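You operate a simulated robot arm through the tools that you are given. There is no shell and no other tool. Be economical: measure what you need, move in short steps, check, and stop when the job is done.

Carry out the task below with a simulated robot arm. There is one attempt and no reset: what you move stays moved.

TASK
Light station 26 dimly: red dial to 20, teal lever to narrow, then lamp on and flap open.

The check looks at the end state, three seconds after you hand in, the way a careful person would. Anything else that was tipped, shoved, dropped, spilled or broken makes it a failure.

THE ROBOT
A 7-joint arm with a two-finger parallel gripper, fixed in place. Base frame: the origin is at the foot of the arm, x ahead of it, y to its left, z up; the work surface is at about z = 0.76. Lengths are in m, angles in rad, forces in N, time in s.
With the tool pointing down near the work surface it reaches from about 0.2 to 0.68 m from the base axis. Its first joint turns from -1.152 to 1.152 rad. Payload 2.4 kg.
Tool frame: the origin (TCP) lies between the finger pads and is the grasp point; the fingertips stand 0.03 m ahead of it; z points along the fingers, y is the line along which they close. Largest opening 0.094 m; finger width 0.028, thickness 0.01; the body of the gripper, 0.05 by 0.096 m, starts 0.055 m behind the TCP.
Orientation is told as [roll, pitch, yaw] about the base's x, y, z axes, in that order, counted from this pose: with the fingers straight down and closing along the base's y, the tool's x points along the base's -x, its y along +y and its z along -z.

THE INTERFACE
- The arm moves only by the tool send_rows. Its argument "increments" is a list that holds one entry, the list of rows, each a list of 7 numbers: the shift along the tool's x, y, z in units of 40 mm (1.0 is 40 mm), then the turn, a rotation vector about the tool's x, y, z in units of 6 degrees (1.0 is 6 degrees), then the finger opening in m, from 0 to 0.094. In form: [[[dx, dy, dz, ax, ay, az, jaw], ...]]. A call has 1 to 20 rows; each row shifts and turns the commanded pose from where the row before left it, along the tool's axes as they then stand. A call with a number of a shift or a turn outside -1 to 1 is refused whole. Each row takes 0.2 s and may step no farther than 0.05 m and 0.15 rad from the row before; otherwise, or with a gripper value out of range, the whole call is refused. A pose out of reach is approached as far as the arm can. The call stops where the force on the tool passes 70 N (or 10 N more than at its start, if that is more) or the arm is blocked; 0.2 s more then pass. The fingers move at their own pace (about 0.153 m/s each) and stop on an object; they squeeze with about 37 N. The grip force told is the motor's: it shows also when the fingers shut on nothing. Time passes only in rows, and 0.2 s behind the last, so rows that do not move let the fingers close. The reply holds the time, the measured pose of the TCP, the force on the tool along the base axes, the opening and the grip force, in the units named above and with some noise, with the torque about the TCP (base axes, N m) and any sound that the robot's microphone picked up.
- Cameras (640 x 400 px; columns grow to the right, rows downward): "scene" is fixed at [0.0558, 0.4823, 1.4246]; the picture's right is [-0.65, -0.76, 0.00], its down [-0.55, 0.47, -0.69] and it looks along [0.53, -0.45, -0.72] (base axes); focal length 214 px, centre (320, 200). "wrist" rides on the gripper at [0.076, 0.014, -0.103] in the tool frame; the picture's right is [-0.18, 0.98, 0.00], its down [-0.75, -0.14, -0.64] and it looks along [-0.63, -0.12, 0.77] (tool axes); focal length 243 px, centre (320, 200). There is no depth. A picture from a camera that has moved, and an enlarged one, comes with that camera's place and axes in the base frame and with its lens. The place of the scene camera against the robot may be out by one fixed shift of up to 0.025 m in any direction.
- capture(camera): a new picture of that camera. It takes no simulated time.
- zoom(camera, box): a new picture of the part [left, top, right, bottom] of that camera's present view, enlarged. It takes no simulated time.
- close_job(): hands the job in; it is judged then, once.

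Go step by step. Nothing tells you positions but the pictures and the camera data: compare them with the known pose of the tool, close in by small moves and look again before you grip or let go. The budget is 120 turns and 68 pictures, counting those below and the enlarged ones. Unless the task says otherwise, let go and move clear before handing in, and close with one line.

The tools are called after "Call:" as name(argument=value, ...) on one line, values as JSON. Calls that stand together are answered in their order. send_rows: Moves the arm, as the interface text tells. Its arguments: {"type":"object","properties":{"increments":{"type":"array","items":{"type":"array","items":{"type":"array","items":{"type":"number"}}}}},"required":["increments"]} The other tools are called the same way: capture (camera) takes a picture; zoom (camera, box) takes an enlarged picture of a part of a camera's view; close_job () hands the job in.

At the start:

```text
clock: 0.0
tcp_pos: [0.4228, 0.0374, 1.2501]
tcp_rot: [0.001, 0.0, -0.001]
force: [0.7, -0.1, 0.4]
moment: [0.0, 0.01, -0.03]
finger_gap: 0.094
gripper_force: 0.1
```

scene: 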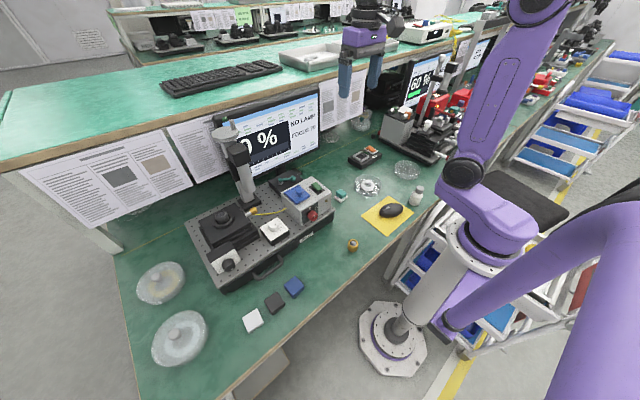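
wrist: 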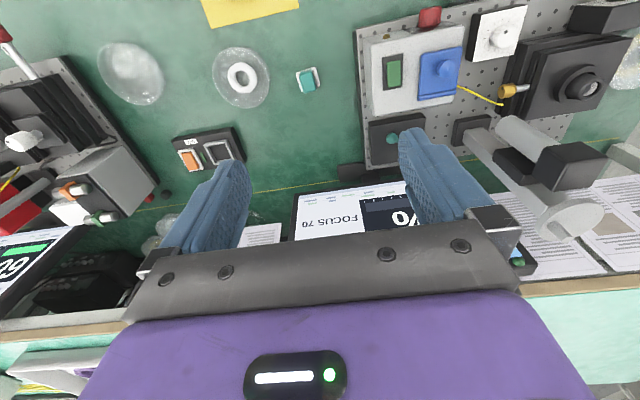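

I see two optical stations with displays: one nearer (0 %, "NO LAMP") and one farther (60 %). I need labels and details, so I'll enlarge several areas first.

Call:
zoom(camera="scene", box=[180, 80, 350, 300])

Call:
zoom(camera="scene", box=[340, 50, 500, 220])

Call:
zoom(camera="wrist", box=[340, 0, 640, 240])

Call:
zoom(camera="wrist", box=[0, 0, 300, 260])

```text
1.82 times, centred on (265, 190) of scene
camera zoom: at [0.0558, 0.4823, 1.4246], right [-0.65, -0.76, 0.0], down [-0.55, 0.47, -0.69], along [0.53, -0.45, -0.72], focal length 390 px, centre (420, 218)
```

zoom: 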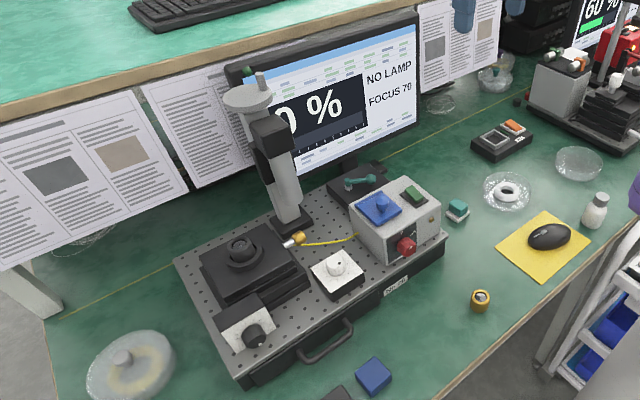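

```text
2.35 times, centred on (420, 135) of scene
camera zoom: at [0.0558, 0.4823, 1.4246], right [-0.65, -0.76, 0.0], down [-0.55, 0.47, -0.69], along [0.53, -0.45, -0.72], focal length 505 px, centre (85, 353)
```

zoom: 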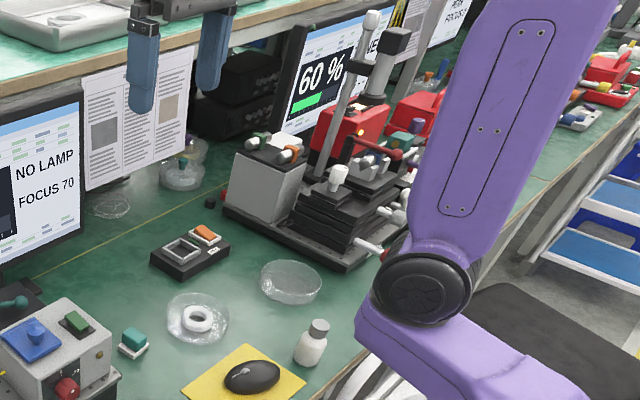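

```text
1.67 times, centred on (490, 120) of wrist
camera zoom: at [0.3461, 0.0516, 1.3518], right [0.18, 0.98, 0.0], down [0.75, -0.14, 0.64], along [0.63, -0.12, -0.77], focal length 404 px, centre (37, 333)
```

zoom: 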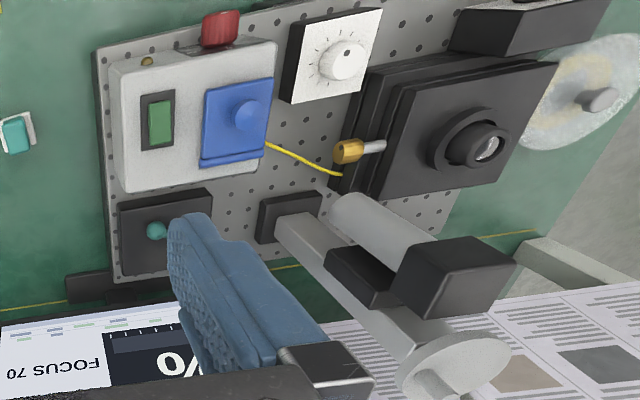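

```text
1.54 times, centred on (150, 130) of wrist
camera zoom: at [0.3461, 0.0516, 1.3518], right [0.18, 0.98, 0.0], down [0.75, -0.14, 0.64], along [0.63, -0.12, -0.77], focal length 373 px, centre (582, 308)
```

zoom: 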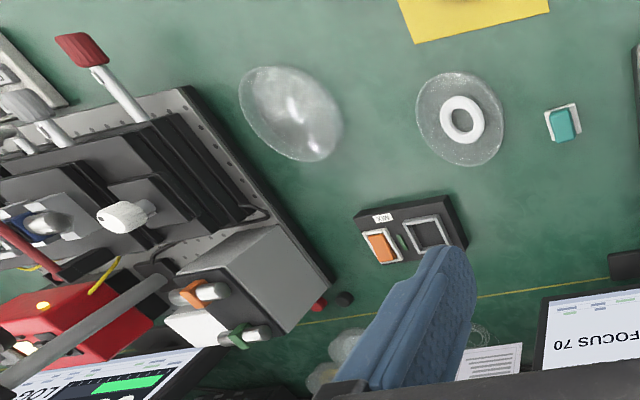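

The near bench plate carries a station label on its front; the red dial, green switch, blue flap and teal lever seem to belong to it. I'll enlarge these more tightly.

Call:
zoom(camera="scene", box=[270, 165, 350, 245])

Call:
zoom(camera="wrist", box=[350, 0, 480, 180])

Call:
zoom(camera="scene", box=[190, 90, 330, 180])

```text
5.00 times, centred on (310, 205) of scene
camera zoom: at [0.0558, 0.4823, 1.4246], right [-0.65, -0.76, 0.0], down [-0.55, 0.47, -0.69], along [0.53, -0.45, -0.72], focal length 1072 px, centre (370, 175)
```

zoom: 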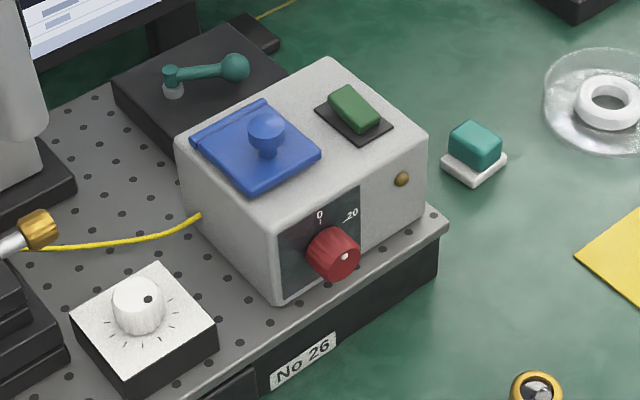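

```text
2.22 times, centred on (415, 90) of wrist
camera zoom: at [0.3461, 0.0516, 1.3518], right [0.18, 0.98, 0.0], down [0.75, -0.14, 0.64], along [0.63, -0.12, -0.77], focal length 539 px, centre (109, 444)
```

zoom: 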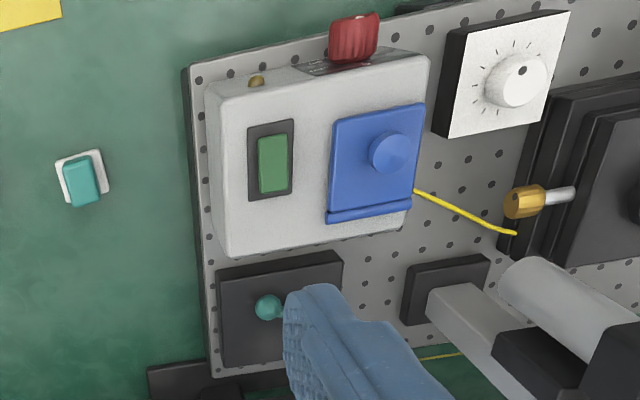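

```text
4.44 times, centred on (260, 135) of scene
camera zoom: at [0.0558, 0.4823, 1.4246], right [-0.65, -0.76, 0.0], down [-0.55, 0.47, -0.69], along [0.53, -0.45, -0.72], focal length 953 px, centre (587, 489)
```

zoom: 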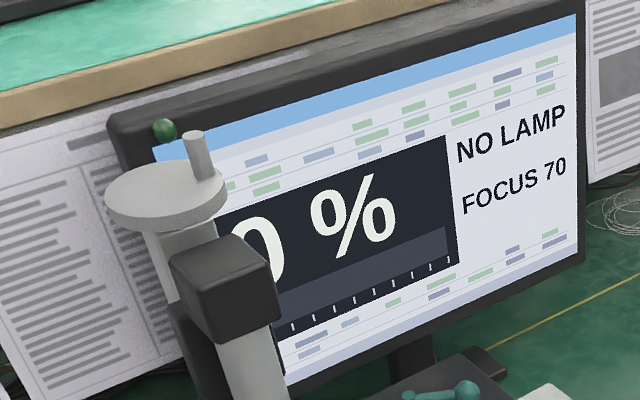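

Station "No 26" is the near one, its plate lying square to the base axes: red dial on the robot-facing front, green switch and blue flap on the box top, teal lever behind. I'll move to a lookout nearer for a second view.

Call:
send_rows(increments=[[[0.75, 0.75, 0.6, 0, 0, 0, 0.094], [0.75, 0.75, 0.6, 0, 0, 0, 0.094], [0.75, 0.75, 0.6, 0, 0, 0, 0.094], [0.75, 0.75, 0.6, 0, 0, 0, 0.094], [0, 0, 0, 0, 0, 0, 0.094]]])

Call:
capture(camera="wrist")

```text
clock: 1.2
tcp_pos: [0.302, 0.156, 1.1517]
tcp_rot: [0.001, 0.0, 0.0]
force: [0.5, -0.5, 0.4]
moment: [0.04, 0.0, 0.03]
finger_gap: 0.0941
gripper_force: 0.1
```

```text
58 pictures are left
camera wrist: at [0.2264, 0.1704, 1.2551], right [0.18, 0.98, 0.0], down [0.75, -0.14, 0.64], along [0.63, -0.12, -0.77], focal length 243 px, centre (320, 200)
```

wrist: 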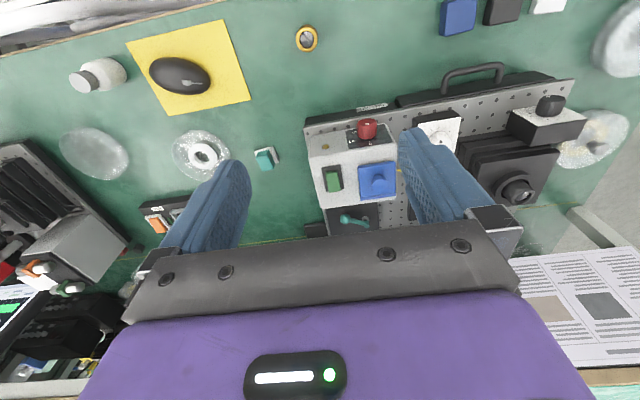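

Call:
zoom(camera="wrist", box=[290, 90, 430, 240])

```text
2.67 times, centred on (360, 165) of wrist
camera zoom: at [0.2264, 0.1704, 1.2551], right [0.18, 0.98, 0.0], down [0.75, -0.14, 0.64], along [0.63, -0.12, -0.77], focal length 647 px, centre (213, 293)
```

zoom: 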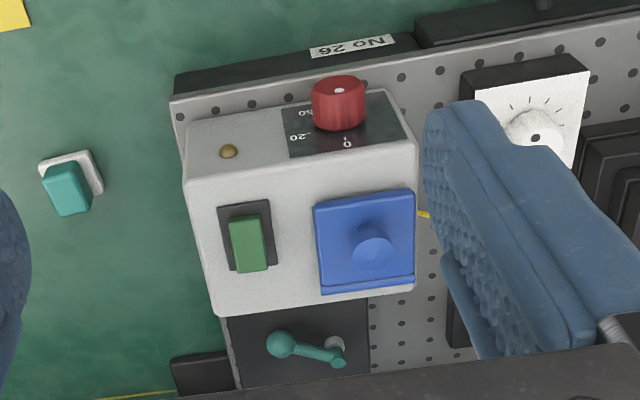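

Triangulated: red dial about (0.402, 0.215, 0.876) with its axis along x, green switch (0.459, 0.148, 0.927), flap knob (0.461, 0.220, 0.947). I'll lower and tilt the tool forward to see the dial scale from the front.

Call:
send_rows(increments=[[[0, 0.28, 0.9, 0, 0, 0, 0.094], [0, 0.28, 0.9, 0, 0, 0, 0.094], [0, 0.28, 0.9, 0, 0, 0, 0.094], [0, 0.28, 0.9, 0, 0, 0, 0.094], [0, 0, 0, 0, -1, 0, 0.094], [0, 0, 0, 0, -1, 0, 0.094], [0, 0, 0, 0, -1, 0, 0.094], [0, 0, 0, 0, -1, 0, 0.094], [0, 0, 0, 0, -1, 0, 0.094], [0, 0, 0, 0, 0, 0, 0.094]]])

Call:
capture(camera="wrist")

```text
clock: 3.4
tcp_pos: [0.303, 0.2016, 1.0088]
tcp_rot: [0.0, -0.525, 0.0]
force: [0.0, 0.1, 0.3]
moment: [0.0, 0.02, -0.02]
finger_gap: 0.0939
gripper_force: 0.0
```

```text
56 pictures are left
camera wrist: at [0.1852, 0.216, 1.0593], right [0.16, 0.98, 0.09], down [0.33, -0.14, 0.93], along [0.93, -0.12, -0.35], focal length 243 px, centre (320, 200)
```

wrist: 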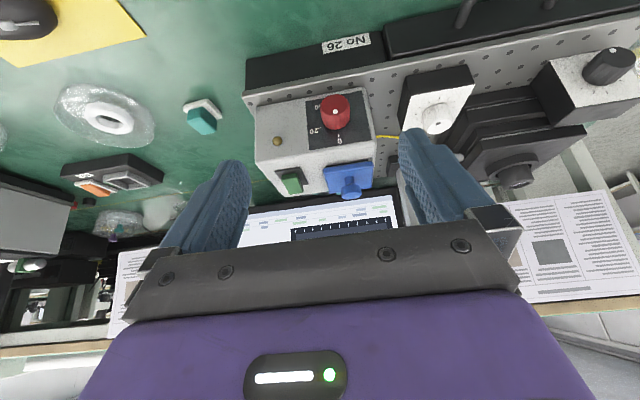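

Call:
zoom(camera="wrist", box=[250, 80, 390, 200])

```text
3.33 times, centred on (320, 140) of wrist
camera zoom: at [0.1852, 0.216, 1.0593], right [0.16, 0.98, 0.09], down [0.33, -0.14, 0.93], along [0.93, -0.12, -0.35], focal length 809 px, centre (320, 400)
```

zoom: 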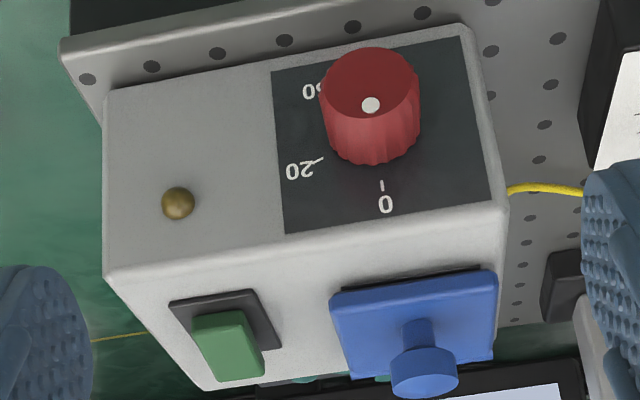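

The dial's dot points up at 0, with 20 to its right (about 54° clockwise seen from the front). I'll pre-tilt the gripper: slight forward pitch (12°) and −27° roll about x, so that grip and turn fits cleanly.

Call:
send_rows(increments=[[[0, 0, 0, 0, 1, 0, 0.07], [0, 0, 0, 0, 1, 0, 0.07], [0, 0, 0, 0, 1, 0, 0.07], [0, 0, 0, 0.978, 0, -0.208, 0.07], [0, 0, 0, 0.978, 0, -0.208, 0.07], [0, 0, 0, 0.978, 0, -0.208, 0.07], [0, 0, 0, 0.978, 0, -0.208, 0.07], [0, 0, 0, 0.489, 0, -0.104, 0.07], [0, 0, 0, 0, 0, 0, 0.07]]])

```text
clock: 5.4
tcp_pos: [0.3028, 0.2019, 1.0096]
tcp_rot: [-0.481, -0.183, 0.097]
force: [0.0, 1.4, 0.4]
moment: [-0.02, 0.01, 0.01]
finger_gap: 0.0701
gripper_force: 0.0
```

Call:
send_rows(increments=[[[-0.492, 0.593, 0.26, 0, 0, 0, 0.07], [-0.492, 0.593, 0.26, 0, 0, 0, 0.07], [-0.492, 0.593, 0.26, 0, 0, 0, 0.07], [0, 0, 0, 0, 0, 0, 0.07]]])

Call:
capture(camera="wrist")

Call:
zoom(camera="scene", box=[220, 120, 360, 240])

```text
clock: 6.4
tcp_pos: [0.3681, 0.2571, 0.9586]
tcp_rot: [-0.479, -0.187, 0.095]
force: [-0.3, -0.7, -0.8]
moment: [-0.01, 0.02, 0.02]
finger_gap: 0.0698
gripper_force: 0.1
```

```text
54 pictures are left
camera wrist: at [0.2714, 0.3086, 1.0291], right [0.18, 0.89, -0.41], down [0.6, 0.23, 0.76], along [0.78, -0.39, -0.5], focal length 243 px, centre (320, 200)
```

wrist: 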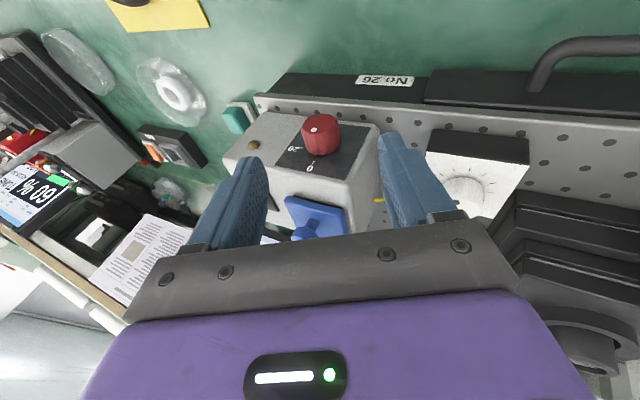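

```text
3.33 times, centred on (290, 180) of scene
camera zoom: at [0.0558, 0.4823, 1.4246], right [-0.65, -0.76, 0.0], down [-0.55, 0.47, -0.69], along [0.53, -0.45, -0.72], focal length 715 px, centre (420, 267)
```

zoom: 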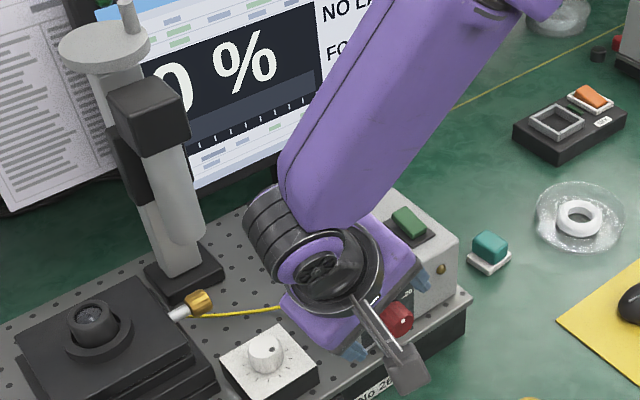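

Knob is centred between the open fingers as predicted. Descending along the tool axis onto it, then looking before closing.

Call:
send_rows(increments=[[[0, -0.006, 0.39, 0, 0, 0, 0.07], [0, -0.006, 0.39, 0, 0, 0, 0.07], [0, -0.006, 0.39, 0, 0, 0, 0.07], [0, -0.006, 0.39, 0, 0, 0, 0.07], [0, -0.006, 0.38, 0, 0, 0, 0.07], [0, 0, 0, 0, 0, 0, 0.07]]])

Call:
capture(camera="wrist")

```text
clock: 7.8
tcp_pos: [0.3835, 0.2211, 0.8932]
tcp_rot: [-0.481, -0.186, 0.096]
force: [-0.6, 0.6, 0.8]
moment: [-0.01, -0.01, 0.02]
finger_gap: 0.0702
gripper_force: 0.1
```

```text
52 pictures are left
camera wrist: at [0.2869, 0.2726, 0.9624], right [0.18, 0.89, -0.41], down [0.6, 0.23, 0.76], along [0.78, -0.39, -0.5], focal length 243 px, centre (320, 200)
```

wrist: 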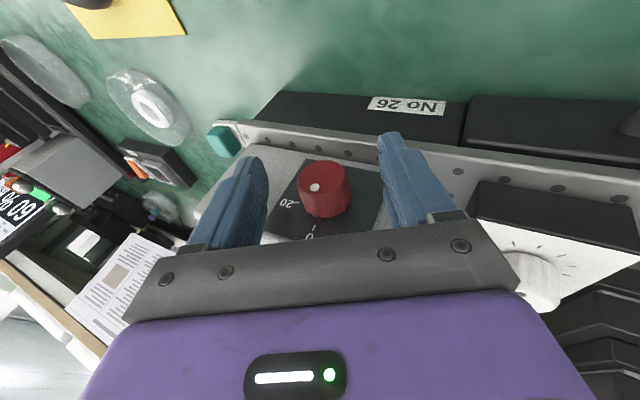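

Call:
zoom(camera="wrist", box=[265, 145, 385, 245])

```text
4.00 times, centred on (325, 195) of wrist
camera zoom: at [0.2869, 0.2726, 0.9624], right [0.18, 0.89, -0.41], down [0.6, 0.23, 0.76], along [0.78, -0.39, -0.5], focal length 970 px, centre (300, 220)
```

zoom: 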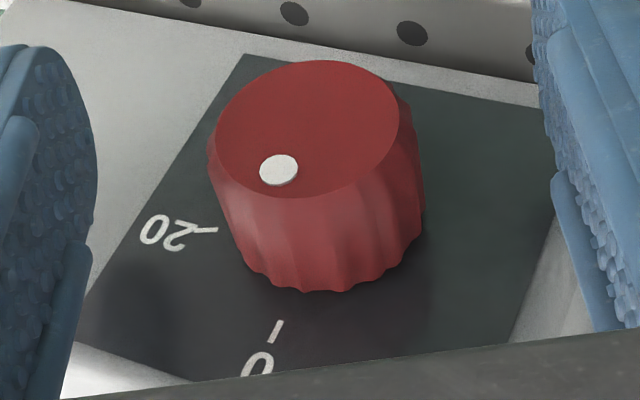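

The dot does read 0 (straight up), and the 20 tick sits about 60–68° round. I'll grip the knob and turn 60° about its axis, then check against the tick.

Call:
send_rows(increments=[[[0, 0, 0, 0, 0, 0, 0.0], [0, 0, 0, 0, 0, 0, 0.0], [0, 0, 0, 0, 0, 0, 0.0]]])

```text
clock: 8.6
tcp_pos: [0.3837, 0.2209, 0.8937]
tcp_rot: [-0.479, -0.188, 0.097]
force: [0.7, 0.0, -6.0]
moment: [0.07, -0.26, 0.15]
finger_gap: 0.0319
gripper_force: 45.0
```

Call:
send_rows(increments=[[[0, -0.035, 0.002, -0.978, 0, 0.208, 0], [0, -0.035, 0.002, -0.978, 0, 0.208, 0], [0, -0.035, 0.002, -0.978, 0, 0.208, 0], [0, -0.035, 0.002, -0.978, 0, 0.208, 0], [0, -0.035, 0.002, -0.978, 0, 0.208, 0], [0, 0, 0, 0, 0, 0, 0]]])

Call:
zoom(camera="wrist", box=[240, 120, 400, 245])

```text
clock: 10.0
tcp_pos: [0.3826, 0.2137, 0.8944]
tcp_rot: [0.055, -0.209, -0.013]
force: [-5.8, -6.4, 13.3]
moment: [-0.08, 0.14, 0.09]
finger_gap: 0.0318
gripper_force: 44.2
```

```text
3.20 times, centred on (320, 182) of wrist
camera zoom: at [0.2867, 0.224, 0.9804], right [0.18, 0.98, 0.09], down [0.6, -0.18, 0.78], along [0.78, -0.09, -0.62], focal length 776 px, centre (320, 256)
```

zoom: 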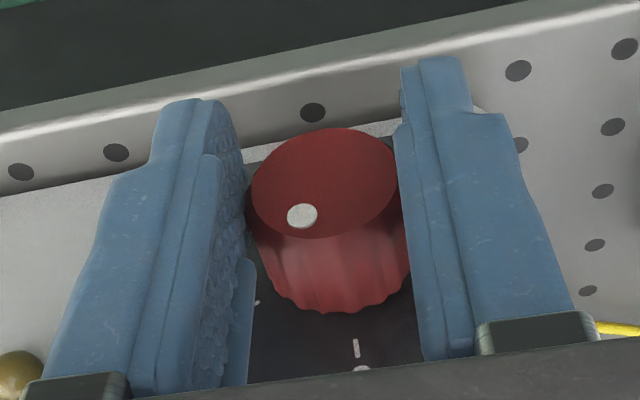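

The knob follows the grip without slipping. Continuing the turn.

Call:
send_rows(increments=[[[0, -0.035, 0.002, -0.978, 0, 0.208, 0], [0, -0.035, 0.002, -0.978, 0, 0.208, 0], [0, -0.035, 0.002, -0.978, 0, 0.208, 0], [0, -0.035, 0.002, -0.978, 0, 0.208, 0], [0, -0.035, 0.002, -0.978, 0, 0.208, 0], [0, 0, 0, 0, 0, 0, 0]]])

Call:
zoom(camera="wrist", box=[240, 120, 400, 245])

```text
clock: 11.4
tcp_pos: [0.3828, 0.2069, 0.893]
tcp_rot: [0.587, -0.176, -0.116]
force: [-7.6, -18.9, 17.1]
moment: [-0.13, -0.51, 0.05]
finger_gap: 0.0315
gripper_force: 45.1
```

```text
3.20 times, centred on (320, 182) of wrist
camera zoom: at [0.2867, 0.1732, 0.9711], right [0.18, 0.8, 0.57], down [0.6, -0.55, 0.58], along [0.78, 0.24, -0.58], focal length 776 px, centre (320, 256)
```

zoom: 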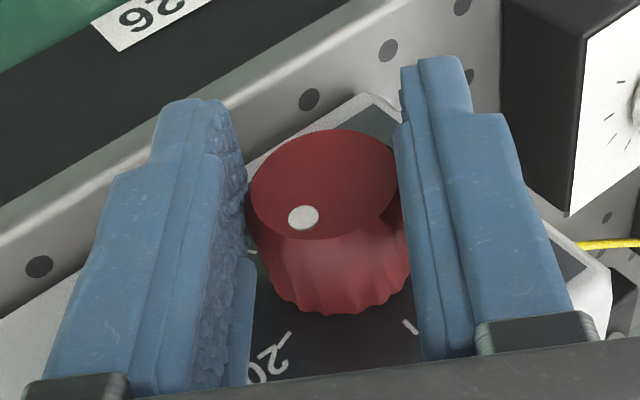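

The dot has turned about 61°, close to the 20 tick. I'll release, back off along the tool axis and view the dial from the front to check it.

Call:
send_rows(increments=[[[0, 0, 0, 0, 0, 0, 0.06], [0, 0, 0, 0, 0, 0, 0.06], [0, 0, -0.5, 0, 0, 0, 0.07], [0, 0, -0.5, 0, 0, 0, 0.07], [0, 0, -0.5, 0, 0, 0, 0.07], [0, 0, -0.5, 0, 0, 0, 0.07], [0, 0, 0, 0, 0, 0, 0.07]]])

Call:
capture(camera="wrist")

```text
clock: 13.0
tcp_pos: [0.3662, 0.1659, 0.9584]
tcp_rot: [0.586, -0.174, -0.114]
force: [-0.1, 0.5, 0.1]
moment: [-0.01, -0.03, -0.03]
finger_gap: 0.0702
gripper_force: 0.0
```

```text
48 pictures are left
camera wrist: at [0.2706, 0.1319, 1.0371], right [0.18, 0.8, 0.57], down [0.6, -0.55, 0.58], along [0.78, 0.24, -0.58], focal length 243 px, centre (320, 200)
```

wrist: 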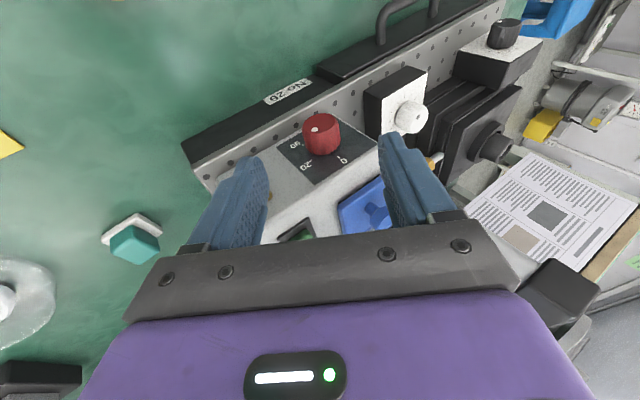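

Call:
send_rows(increments=[[[0.8, 0, -0.3, 0, 0, 0, 0.07], [0.8, 0, -0.3, 0, 0, 0, 0.07], [0, 0, 0, 0.978, 0, -0.208, 0.07], [0, 0, 0, 0.978, 0, -0.208, 0.07], [0, 0, 0, 0.978, 0, -0.208, 0.07], [0, 0, 0, 0.978, 0, -0.208, 0.07], [0, 0, 0, 0.978, 0, -0.208, 0.07], [0, 0, 0, 0.587, 0, -0.125, 0.07], [0, 0.5, 0, 0, -1, 0, 0.07], [0, 0.4, 0, 0, -1, 0, 0.07], [0, 0.3, 0, 0, -1, 0, 0.07], [0, 0, 0, 0, -1, 0, 0.07], [0, 0, 0, 0, -1, 0, 0.07], [0, 0, 0, 0, 0, 0, 0.07]]])

Call:
capture(camera="wrist")

```text
clock: 16.0
tcp_pos: [0.2999, 0.2092, 0.9655]
tcp_rot: [-0.014, -0.737, 0.006]
force: [-0.5, -0.4, 0.0]
moment: [-0.04, 0.04, 0.02]
finger_gap: 0.0701
gripper_force: 0.1
```

```text
47 pictures are left
camera wrist: at [0.1735, 0.2228, 0.9912], right [0.14, 0.98, 0.11], down [0.13, -0.13, 0.98], along [0.98, -0.12, -0.14], focal length 243 px, centre (320, 200)
```

wrist: 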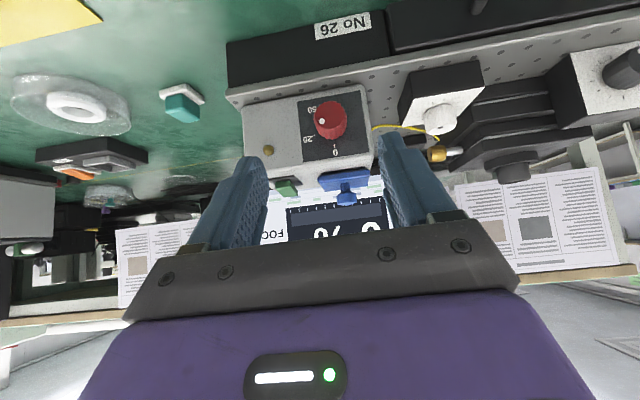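

Call:
zoom(camera="wrist", box=[290, 85, 380, 165])

```text
5.00 times, centred on (335, 125) of wrist
camera zoom: at [0.1735, 0.2228, 0.9912], right [0.14, 0.98, 0.11], down [0.13, -0.13, 0.98], along [0.98, -0.12, -0.14], focal length 1213 px, centre (245, 575)
```

zoom: 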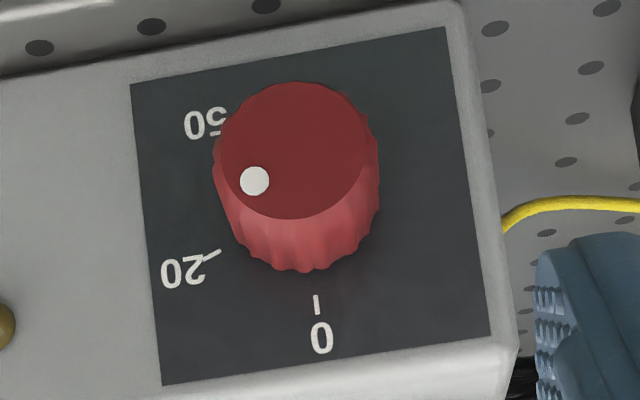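

Front view: dial panel centre (0.2147, 0.883); dot at about 59°, the 20 tick at about 68–70°. I need roughly 9–10° more, so I'll regrip with the tool upright.

Call:
send_rows(increments=[[[0, 0, 0, 0, 1, 0, 0.06], [0, 0, 0, 0, 1, 0, 0.06], [0, 0, 0, 0, 1, 0, 0.06], [0, 0, 0, 0, 1, 0, 0.06], [0, 0, 0, 0, 1, 0, 0.06], [-0.84, 0.075, 0.065, 0, 0, 0, 0.06], [-0.84, 0.075, 0.065, 0, 0, 0, 0.06], [0, 0, 0.5, 0, 0, 0, 0.06], [0, 0, 0.5, 0, 0, 0, 0.06], [0, 0, 0.5, 0, 0, 0, 0.06], [0, 0, 0.5, 0, 0, 0, 0.06], [0, 0, 0, 0, 0, 0, 0.06]]])

Call:
zoom(camera="wrist", box=[240, 120, 400, 245])

```text
clock: 18.6
tcp_pos: [0.3814, 0.2141, 0.8966]
tcp_rot: [-0.011, -0.209, 0.002]
force: [0.1, -0.5, 0.1]
moment: [0.0, 0.0, -0.04]
finger_gap: 0.06
gripper_force: 0.1
```

```text
3.20 times, centred on (320, 182) of wrist
camera zoom: at [0.286, 0.2292, 0.9809], right [0.18, 0.98, 0.03], down [0.6, -0.13, 0.79], along [0.78, -0.12, -0.62], focal length 776 px, centre (320, 256)
```

zoom: 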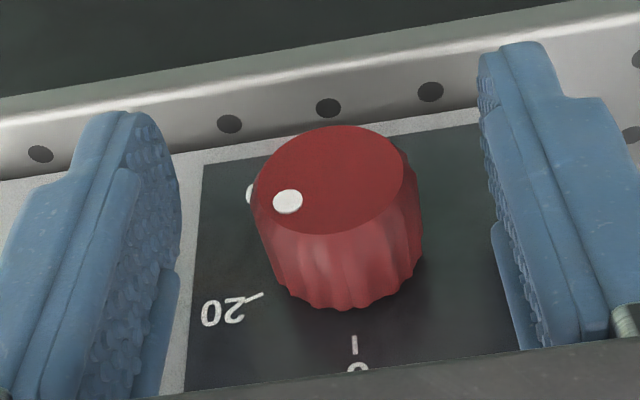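

Call:
send_rows(increments=[[[0, 0, 0, 0, 0, 0, 0.0], [0, 0, 0, 0, 0, 0, 0.0], [0, 0, 0, 0, 0, 0, 0.0], [0, -0.022, 0.001, -0.587, 0, 0.125, 0], [0, -0.022, 0.001, -0.587, 0, 0.125, 0], [0, 0, 0, 0, 0, 0, 0], [0, 0, 0, 0, 0, 0, 0]]])

Call:
send_rows(increments=[[[0, 0, 0, 0, 0, 0, 0.06], [0, 0, 0, 0, 0, 0, 0.06], [0, 0, -0.5, 0, 0, 0, 0.07], [0, 0, -0.5, 0, 0, 0, 0.07], [0, 0, -0.5, 0, 0, 0, 0.07], [0, 0, -0.5, 0, 0, 0, 0.07], [0.8, 0, 0, 0, 0, 0, 0.07], [0.9, 0, 0, 0, 0, 0, 0.07], [0, 0, 0, 0.58, 0, -0.123, 0.07], [0, 0, 0, 0.58, 0, -0.123, 0.07], [0, 0, 0, 0, -1, 0, 0.07], [0, 0, 0, 0, -1, 0, 0.07], [0, 0, 0, 0, -1, 0, 0.07], [0, 0, 0, 0, -1, 0, 0.07], [0, 0, 0, 0, -1, 0, 0.07], [0, 0, 0, 0, 0, 0, 0.07]]])

Call:
zoom(camera="wrist", box=[290, 85, 380, 165])

```text
clock: 20.2
tcp_pos: [0.3828, 0.213, 0.897]
tcp_rot: [0.118, -0.209, -0.024]
force: [6.9, 17.8, -22.2]
moment: [0.23, 0.22, 0.03]
finger_gap: 0.0316
gripper_force: 45.0
```

```text
clock: 23.6
tcp_pos: [0.2988, 0.2048, 0.962]
tcp_rot: [-0.013, -0.734, 0.007]
force: [0.1, -0.1, -1.1]
moment: [-0.03, 0.02, -0.02]
finger_gap: 0.0702
gripper_force: 0.1
```

```text
5.00 times, centred on (335, 125) of wrist
camera zoom: at [0.1737, 0.2188, 0.9855], right [0.14, 0.98, 0.12], down [0.13, -0.13, 0.98], along [0.98, -0.12, -0.14], focal length 1213 px, centre (245, 575)
```

zoom: 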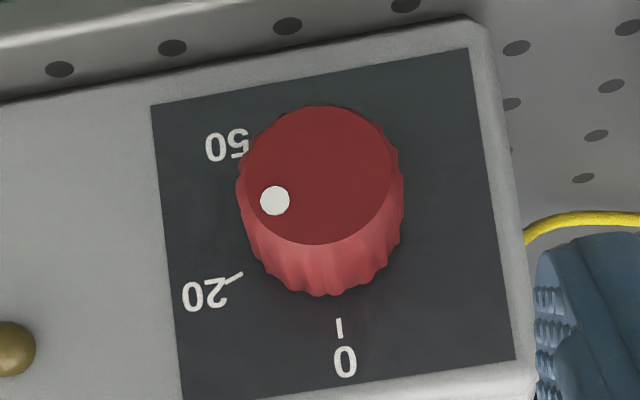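

The dial dot now lines up with the 20 tick within a couple of degrees. Next the teal lever: I'll go up and over it to read its markings.

Call:
send_rows(increments=[[[0, 0, 0, 0, 1, 0, 0.07], [0, 0, 0, 0, 1, 0, 0.07], [0, 0, 0, 0, 1, 0, 0.07], [0, 0, 0, 0, 1, 0, 0.07], [0, 0, 0, 0, 1, 0, 0.07], [0, 0, 0, 0, 1, 0, 0.07], [0, 0, 0, 0, 1, 0, 0.07], [0, 0, -0.875, 0, 0, 0, 0.07], [0, 0, -0.875, 0, 0, 0, 0.07], [0, 0, -0.875, 0, 0, 0, 0.07], [0, 0, -0.875, 0, 0, 0, 0.07], [-0.855, -0.175, 0, 0, 0, 0, 0.07], [-0.855, -0.175, 0, 0, 0, 0, 0.07], [-0.855, -0.175, 0, 0, 0, 0, 0.07], [-0.855, -0.175, 0, 0, 0, 0, 0.07], [-0.855, -0.175, 0, 0, 0, 0, 0.07], [0, 0, 0, 0, 0, 0, 0.07]]])

Call:
capture(camera="wrist")

```text
clock: 27.2
tcp_pos: [0.4703, 0.1704, 1.0999]
tcp_rot: [-0.008, -0.001, 0.0]
force: [-0.4, -0.8, 0.5]
moment: [0.0, -0.02, 0.02]
finger_gap: 0.0699
gripper_force: 0.2
```

```text
43 pictures are left
camera wrist: at [0.3942, 0.1852, 1.2027], right [0.18, 0.98, -0.01], down [0.75, -0.14, 0.64], along [0.63, -0.13, -0.77], focal length 243 px, centre (320, 200)
```

wrist: 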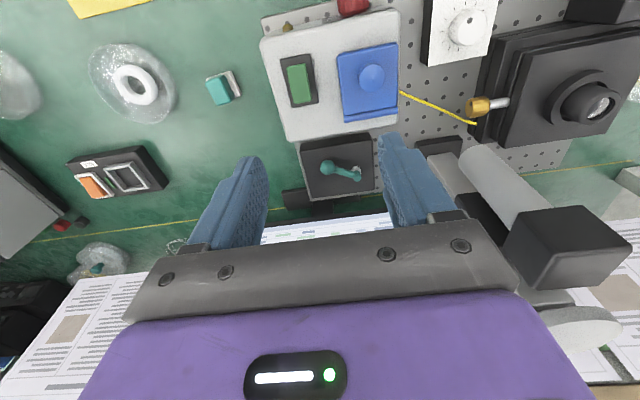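

Call:
zoom(camera="wrist", box=[285, 120, 395, 220])

```text
4.00 times, centred on (340, 170) of wrist
camera zoom: at [0.3942, 0.1852, 1.2027], right [0.18, 0.98, -0.01], down [0.75, -0.14, 0.64], along [0.63, -0.13, -0.77], focal length 970 px, centre (240, 320)
```

zoom: 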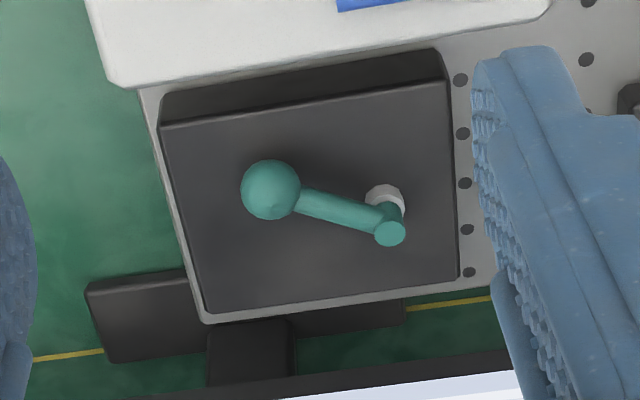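

Call:
zoom(camera="scene", box=[255, 140, 335, 210])

Call:
zoom(camera="scene", box=[20, 80, 220, 230])

```text
5.71 times, centred on (295, 175) of scene
camera zoom: at [0.0559, 0.4823, 1.4246], right [-0.65, -0.76, 0.0], down [-0.55, 0.47, -0.69], along [0.53, -0.45, -0.72], focal length 1226 px, centre (463, 343)
```

zoom: 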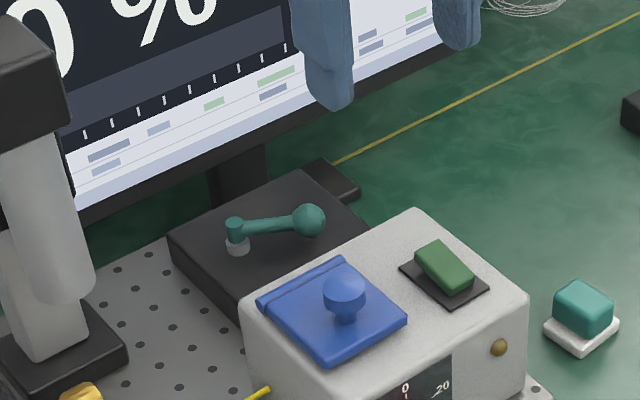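

```text
2.67 times, centred on (120, 155) of scene
camera zoom: at [0.0559, 0.4823, 1.4246], right [-0.65, -0.76, 0.0], down [-0.55, 0.47, -0.69], along [0.53, -0.45, -0.72], focal length 572 px, centre (853, 320)
```

zoom: 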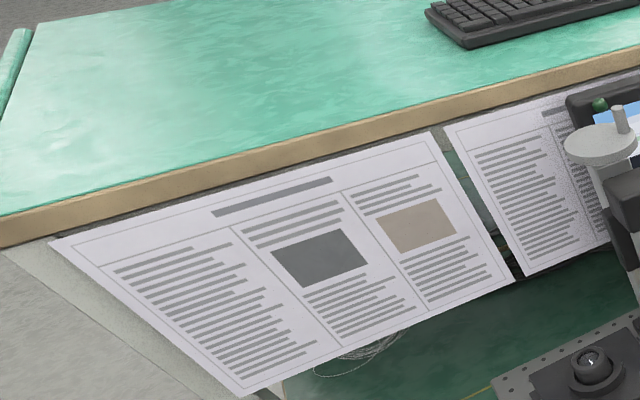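

No narrow/wide markings show from above. I'll look at the neighbouring station's display and controls for convention, and plan a side view of the lever block.

Call:
zoom(camera="scene", box=[380, 20, 520, 170])

Call:
capture(camera="scene")

```text
2.67 times, centred on (450, 95) of scene
camera zoom: at [0.0559, 0.4823, 1.4246], right [-0.65, -0.76, 0.0], down [-0.55, 0.47, -0.69], along [0.53, -0.45, -0.72], focal length 572 px, centre (-27, 480)
```

zoom: 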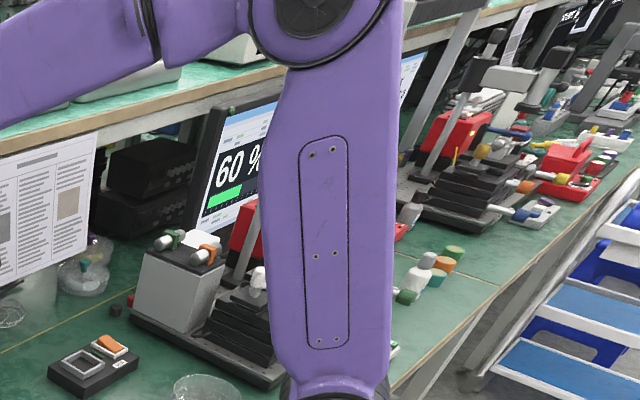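

```text
38 pictures are left
```

scene: 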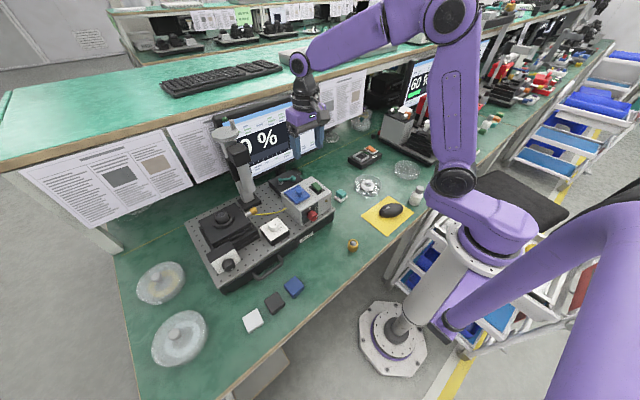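

Call:
send_rows(increments=[[[-0.425, -0.65, 0, 0, 0, 0, 0.07], [-0.425, -0.65, 0, 0, 0, 0, 0.07], [-0.425, -0.65, 0, 0, 0, 0, 0.07], [-0.425, -0.65, 0, 0, 0, 0, 0.07], [0, 0, 0, 0, 0, -1, 0.07], [0, 0, 0, 0, 0, -1, 0.07], [0, 0, 0, 0, 0, -1, 0.07], [0, 0, 0, 0, 0, -1, 0.07], [0, 0, 0, 0, 0, -1, 0.07], [0, 0, 0, 0, 0, -1, 0.07], [0, 0, 0, 0, 0, -1, 0.07], [0, 0, 0, 0, 0, -1, 0.07], [0, 0, 0, 0, 0, -1, 0.07], [0, 0, 0, 0, 0, -1, 0.07], [0, 0, 0.83, 0, 0, 0, 0.07], [0, 0, 0.83, 0, 0, 0, 0.07], [0, 0, 0.83, 0, 0, 0, 0.07], [0, 0, 0.83, 0, 0, 0, 0.07], [0, 0, 0, 0, 0, 0, 0.07]]])

Call:
capture(camera="wrist")

```text
clock: 31.2
tcp_pos: [0.538, 0.0655, 0.9681]
tcp_rot: [-0.005, 0.007, 1.046]
force: [-0.8, 0.7, 0.2]
moment: [0.0, 0.0, 0.02]
finger_gap: 0.07
gripper_force: 0.0
```

```text
37 pictures are left
camera wrist: at [0.4873, 0.0078, 1.0717], right [-0.76, 0.65, -0.01], down [0.5, 0.59, 0.64], along [0.42, 0.48, -0.77], focal length 243 px, centre (320, 200)
```

wrist: 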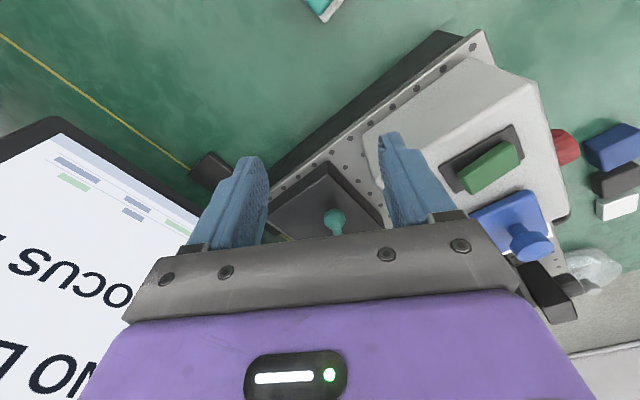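

Call:
zoom(camera="wrist", box=[255, 140, 395, 240])

```text
4.00 times, centred on (325, 190) of wrist
camera zoom: at [0.4873, 0.0078, 1.0717], right [-0.76, 0.65, -0.01], down [0.5, 0.59, 0.64], along [0.42, 0.48, -0.77], focal length 970 px, centre (300, 240)
```

zoom: 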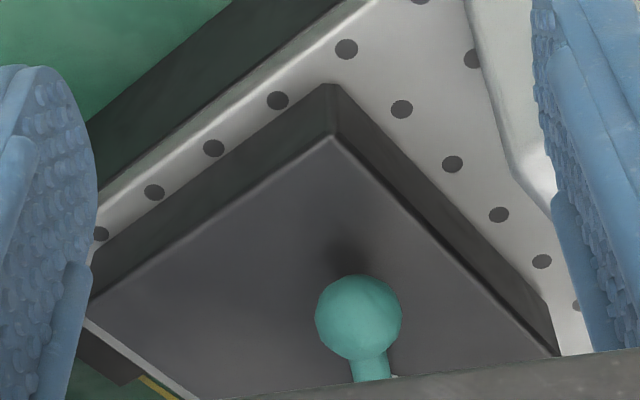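

No markings anywhere on the lever block, so I'll find its effect from the display. The lever pivots near (0.62, 0.20) with its ball at (0.595, 0.155, 0.88); its other position should be mirrored toward the monitor. I'll set closed fingers in the gap in front of the ball.

Call:
send_rows(increments=[[[0, 0, -0.8, 0, 0, 0, 0.0], [0, 0, 0, 0, 0, 1, 0.0], [0, 0, 0, 0, 0, 1, 0.0], [0, 0, 0, 0, 0, 1, 0.0], [0, 0, 0, 0, 0, 1, 0.0], [0, 0, 0, 0, 0, 1, 0.0], [0, 0, 0, 0, 0, 1, 0.0], [0, 0, 0, 0, 0, 1, 0.0], [0, 0, 0, 0, 0, 1, 0.0], [0, 0, 0, 0, 0, 1, 0.0], [0, 0, 0, 0, 0, 1, 0.0], [-0.125, 0.787, 0, 0, 0, 0, 0.0], [-0.125, 0.787, 0, 0, 0, 0, 0.0], [-0.125, 0.787, 0, 0, 0, 0, 0.0], [0, 0, 0.5, 0, 0, 0, 0], [0, 0, 0, 0, 0, 0, 0.0]]])

Call:
capture(camera="wrist")

Call:
zoom(camera="scene", box=[240, 120, 350, 220])

```text
clock: 34.6
tcp_pos: [0.5545, 0.1607, 0.9798]
tcp_rot: [-0.009, -0.001, -0.001]
force: [-0.3, -0.4, -0.1]
moment: [0.0, -0.01, 0.0]
finger_gap: 0.0001
gripper_force: 32.9
```

```text
35 pictures are left
camera wrist: at [0.4774, 0.1749, 1.0831], right [0.18, 0.98, -0.01], down [0.75, -0.14, 0.64], along [0.63, -0.13, -0.77], focal length 243 px, centre (320, 200)
```

wrist: 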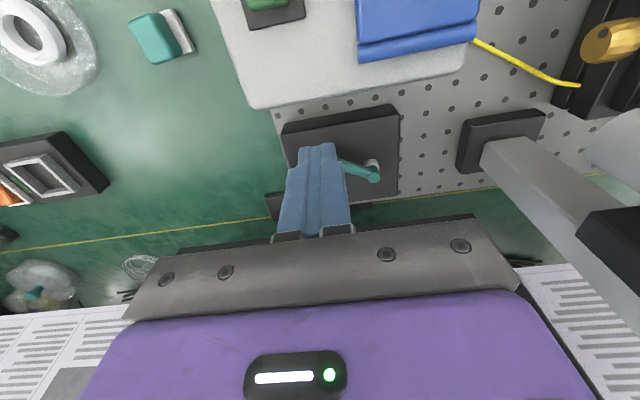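

```text
4.00 times, centred on (295, 170) of scene
camera zoom: at [0.0558, 0.4823, 1.4246], right [-0.65, -0.76, 0.0], down [-0.55, 0.47, -0.69], along [0.53, -0.45, -0.72], focal length 858 px, centre (420, 320)
```

zoom: 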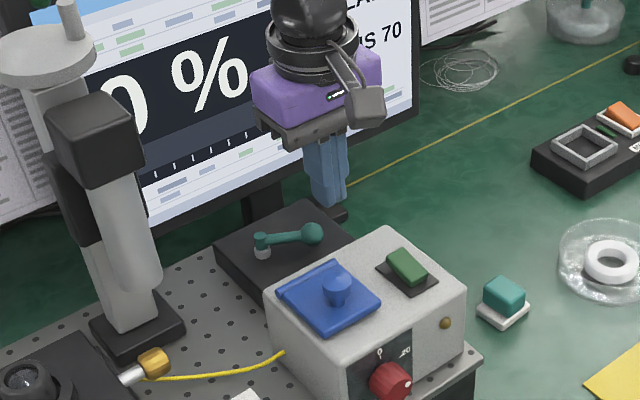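

Call:
send_rows(increments=[[[0, 0, 0.47, 0, 0, 0, 0.0], [0, 0, 0.47, 0, 0, 0, 0.0], [0, 0, 0.47, 0, 0, 0, 0.0], [0, 0, 0.46, 0, 0, 0, 0.0], [-0.2, 0, 0, 0, 0, 0, 0.0], [-0.2, 0, 0, 0, 0, 0, 0.0], [-0.2, 0, 0, 0, 0, 0, 0.0], [-0.2, 0, 0, 0, 0, 0, 0.0], [0, 0, 0, 0, 0, 0, 0.0]]])

Call:
capture(camera="wrist")

```text
clock: 36.6
tcp_pos: [0.5733, 0.1599, 0.9019]
tcp_rot: [-0.019, 0.041, 0.005]
force: [-64.3, 2.9, 22.5]
moment: [0.12, 0.97, -0.17]
finger_gap: 0.0001
gripper_force: 32.8
```

```text
33 pictures are left
camera wrist: at [0.5004, 0.176, 1.0079], right [0.18, 0.98, -0.03], down [0.78, -0.13, 0.61], along [0.6, -0.13, -0.79], focal length 243 px, centre (320, 200)
```

wrist: 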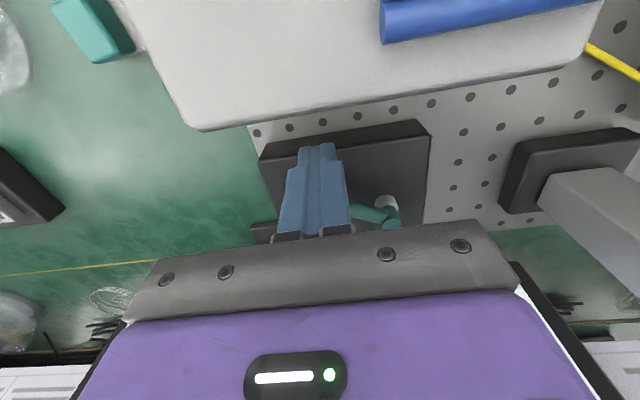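

That direction hit a firm stop (64 N), so the lever must swing the other way, toward the robot. I'll back off, rise, and check whether anything moved.

Call:
send_rows(increments=[[[0.6, 0, 0, 0, 0, 0, 0.0], [0.35, 0, 0, 0, 0, 0, 0.0], [0, 0, -0.6, 0, 0, 0, 0.0], [0, 0, -0.7, 0, 0, 0, 0.0], [0, 0, -0.7, 0, 0, 0, 0.0], [0, 0, -0.5, 0, 0, 0, 0.0], [0, 0, 0, 0, 0, 0, 0.0]]])

Call:
zoom(camera="scene", box=[240, 120, 350, 220])

```text
clock: 38.2
tcp_pos: [0.546, 0.16, 1.0058]
tcp_rot: [-0.009, 0.0, 0.002]
force: [0.5, -0.3, 0.0]
moment: [-0.02, -0.01, 0.04]
finger_gap: 0.0
gripper_force: 33.2
```

```text
4.00 times, centred on (295, 170) of scene
camera zoom: at [0.0558, 0.4823, 1.4246], right [-0.65, -0.76, 0.0], down [-0.55, 0.47, -0.69], along [0.53, -0.45, -0.72], focal length 858 px, centre (420, 320)
```

zoom: 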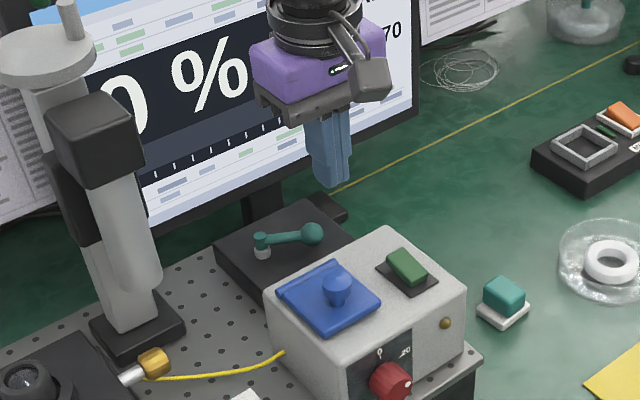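

Call:
send_rows(increments=[[[-0.7, -0.19, 0, 0, 0, 0, 0.0], [-0.7, -0.19, 0, 0, 0, 0, 0.0], [-0.7, -0.19, 0, 0, 0, 0, 0.0], [0, 0, 0.6, 0, 0, 0, 0.0], [0, 0, 0.6, 0, 0, 0, 0.0], [0, 0, 0.6, 0, 0, 0, 0.0], [0, 0, 0.6, 0, 0, 0, 0.0], [0, 0, 0, 0, 0, 0, 0.0]]])

Call:
capture(camera="wrist")

```text
clock: 40.0
tcp_pos: [0.6319, 0.1361, 0.9098]
tcp_rot: [-0.009, 0.0, -0.001]
force: [0.7, 0.7, -0.6]
moment: [0.01, 0.0, 0.03]
finger_gap: 0.0001
gripper_force: 33.0
```

```text
31 pictures are left
camera wrist: at [0.5552, 0.1509, 1.0122], right [0.18, 0.98, -0.01], down [0.75, -0.14, 0.64], along [0.63, -0.13, -0.77], focal length 243 px, centre (320, 200)
```

wrist: 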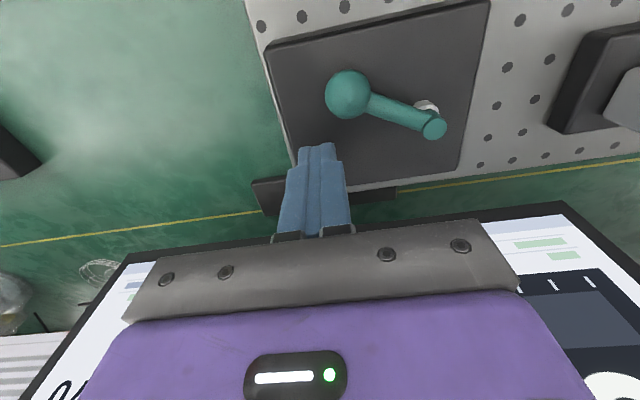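

Call:
send_rows(increments=[[[0, 0.3, 0.15, 0, 0, 0, 0.0], [0.36, 0, 0, 0, 0, 0, 0.0], [0.24, 0, 0, 0, 0, 0, 0.0], [0.225, 0.025, 0, 0, 0, 0, 0.0], [0.225, 0.075, 0, 0, 0, 0, 0.0], [0, 0, 0, 0, 0, 0, 0.0]]])

Call:
capture(camera="wrist")

```text
clock: 41.4
tcp_pos: [0.5892, 0.1535, 0.903]
tcp_rot: [-0.007, 0.0, 0.001]
force: [0.0, 0.1, 0.1]
moment: [0.0, -0.02, 0.01]
finger_gap: 0.0
gripper_force: 32.0
```

```text
30 pictures are left
camera wrist: at [0.5128, 0.1681, 1.0058], right [0.18, 0.98, -0.01], down [0.75, -0.14, 0.64], along [0.63, -0.12, -0.77], focal length 243 px, centre (320, 200)
```

wrist: 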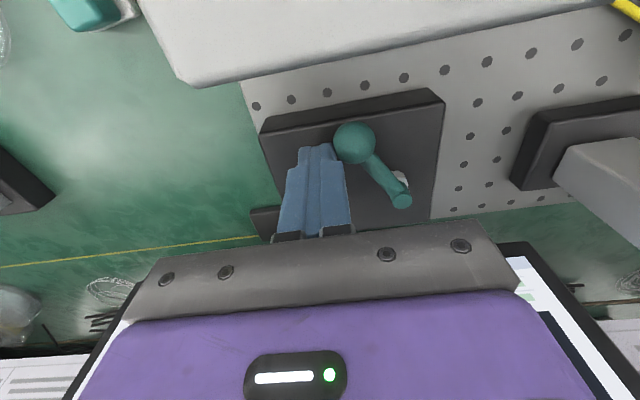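

The lever swings freely this way (now about halfway). Continuing along its arc.

Call:
send_rows(increments=[[[0.175, 0.16, 0, 0, 0, 0, 0.0], [0.175, 0.2, 0, 0, 0, 0, 0.0], [0.125, 0.225, 0, 0, 0, 0, 0.0], [0.1, 0.225, 0, 0, 0, 0, 0.0], [0, 0, 0, 0, 0, 0, 0.0]]])

Call:
capture(camera="wrist")

```text
clock: 42.6
tcp_pos: [0.5667, 0.1867, 0.9025]
tcp_rot: [-0.01, 0.0, -0.001]
force: [0.4, -0.5, -1.3]
moment: [-0.03, 0.04, -0.01]
finger_gap: 0.0
gripper_force: 32.9
```

```text
29 pictures are left
camera wrist: at [0.4896, 0.2005, 1.0054], right [0.18, 0.98, -0.01], down [0.75, -0.14, 0.64], along [0.63, -0.13, -0.77], focal length 243 px, centre (320, 200)
```

wrist: 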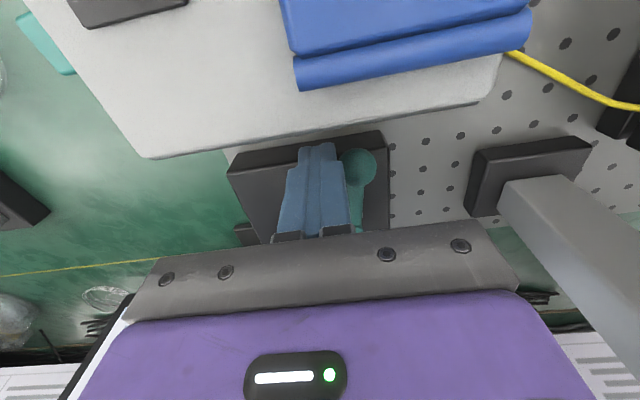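

Call:
send_rows(increments=[[[0.07, 0.21, 0, 0, 0, 0, 0.0], [0, 0.225, 0, 0, 0, 0, 0.0], [-0.05, 0.225, 0, 0, 0, 0, 0.0], [-0.075, 0.2, 0, 0, 0, 0, 0.0], [0, 0, 0, 0, 0, 0, 0.0]]])

Call:
capture(camera="wrist")

```text
clock: 43.5
tcp_pos: [0.5668, 0.1927, 0.901]
tcp_rot: [-0.029, 0.023, -0.024]
force: [-1.6, -10.4, 2.9]
moment: [-0.23, 0.01, -0.07]
finger_gap: 0.0
gripper_force: 33.0
stopped in row 4: the force on the tool passed its limit at 75 N (the readings are from after the stop); the commanded pose is now the measured one
```

```text
28 pictures are left
camera wrist: at [0.4921, 0.211, 1.0055], right [0.21, 0.98, -0.03], down [0.77, -0.14, 0.63], along [0.61, -0.15, -0.78], focal length 243 px, centre (320, 200)
```

wrist: 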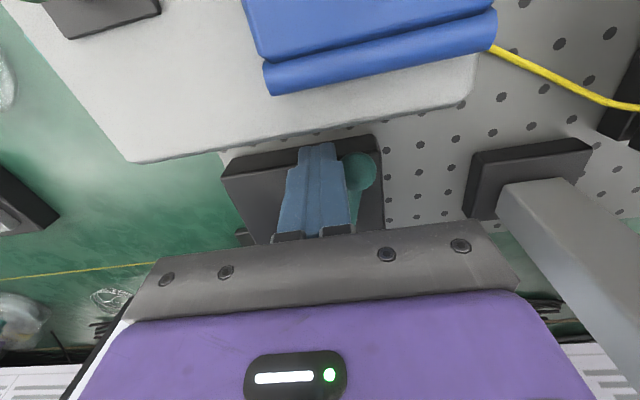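

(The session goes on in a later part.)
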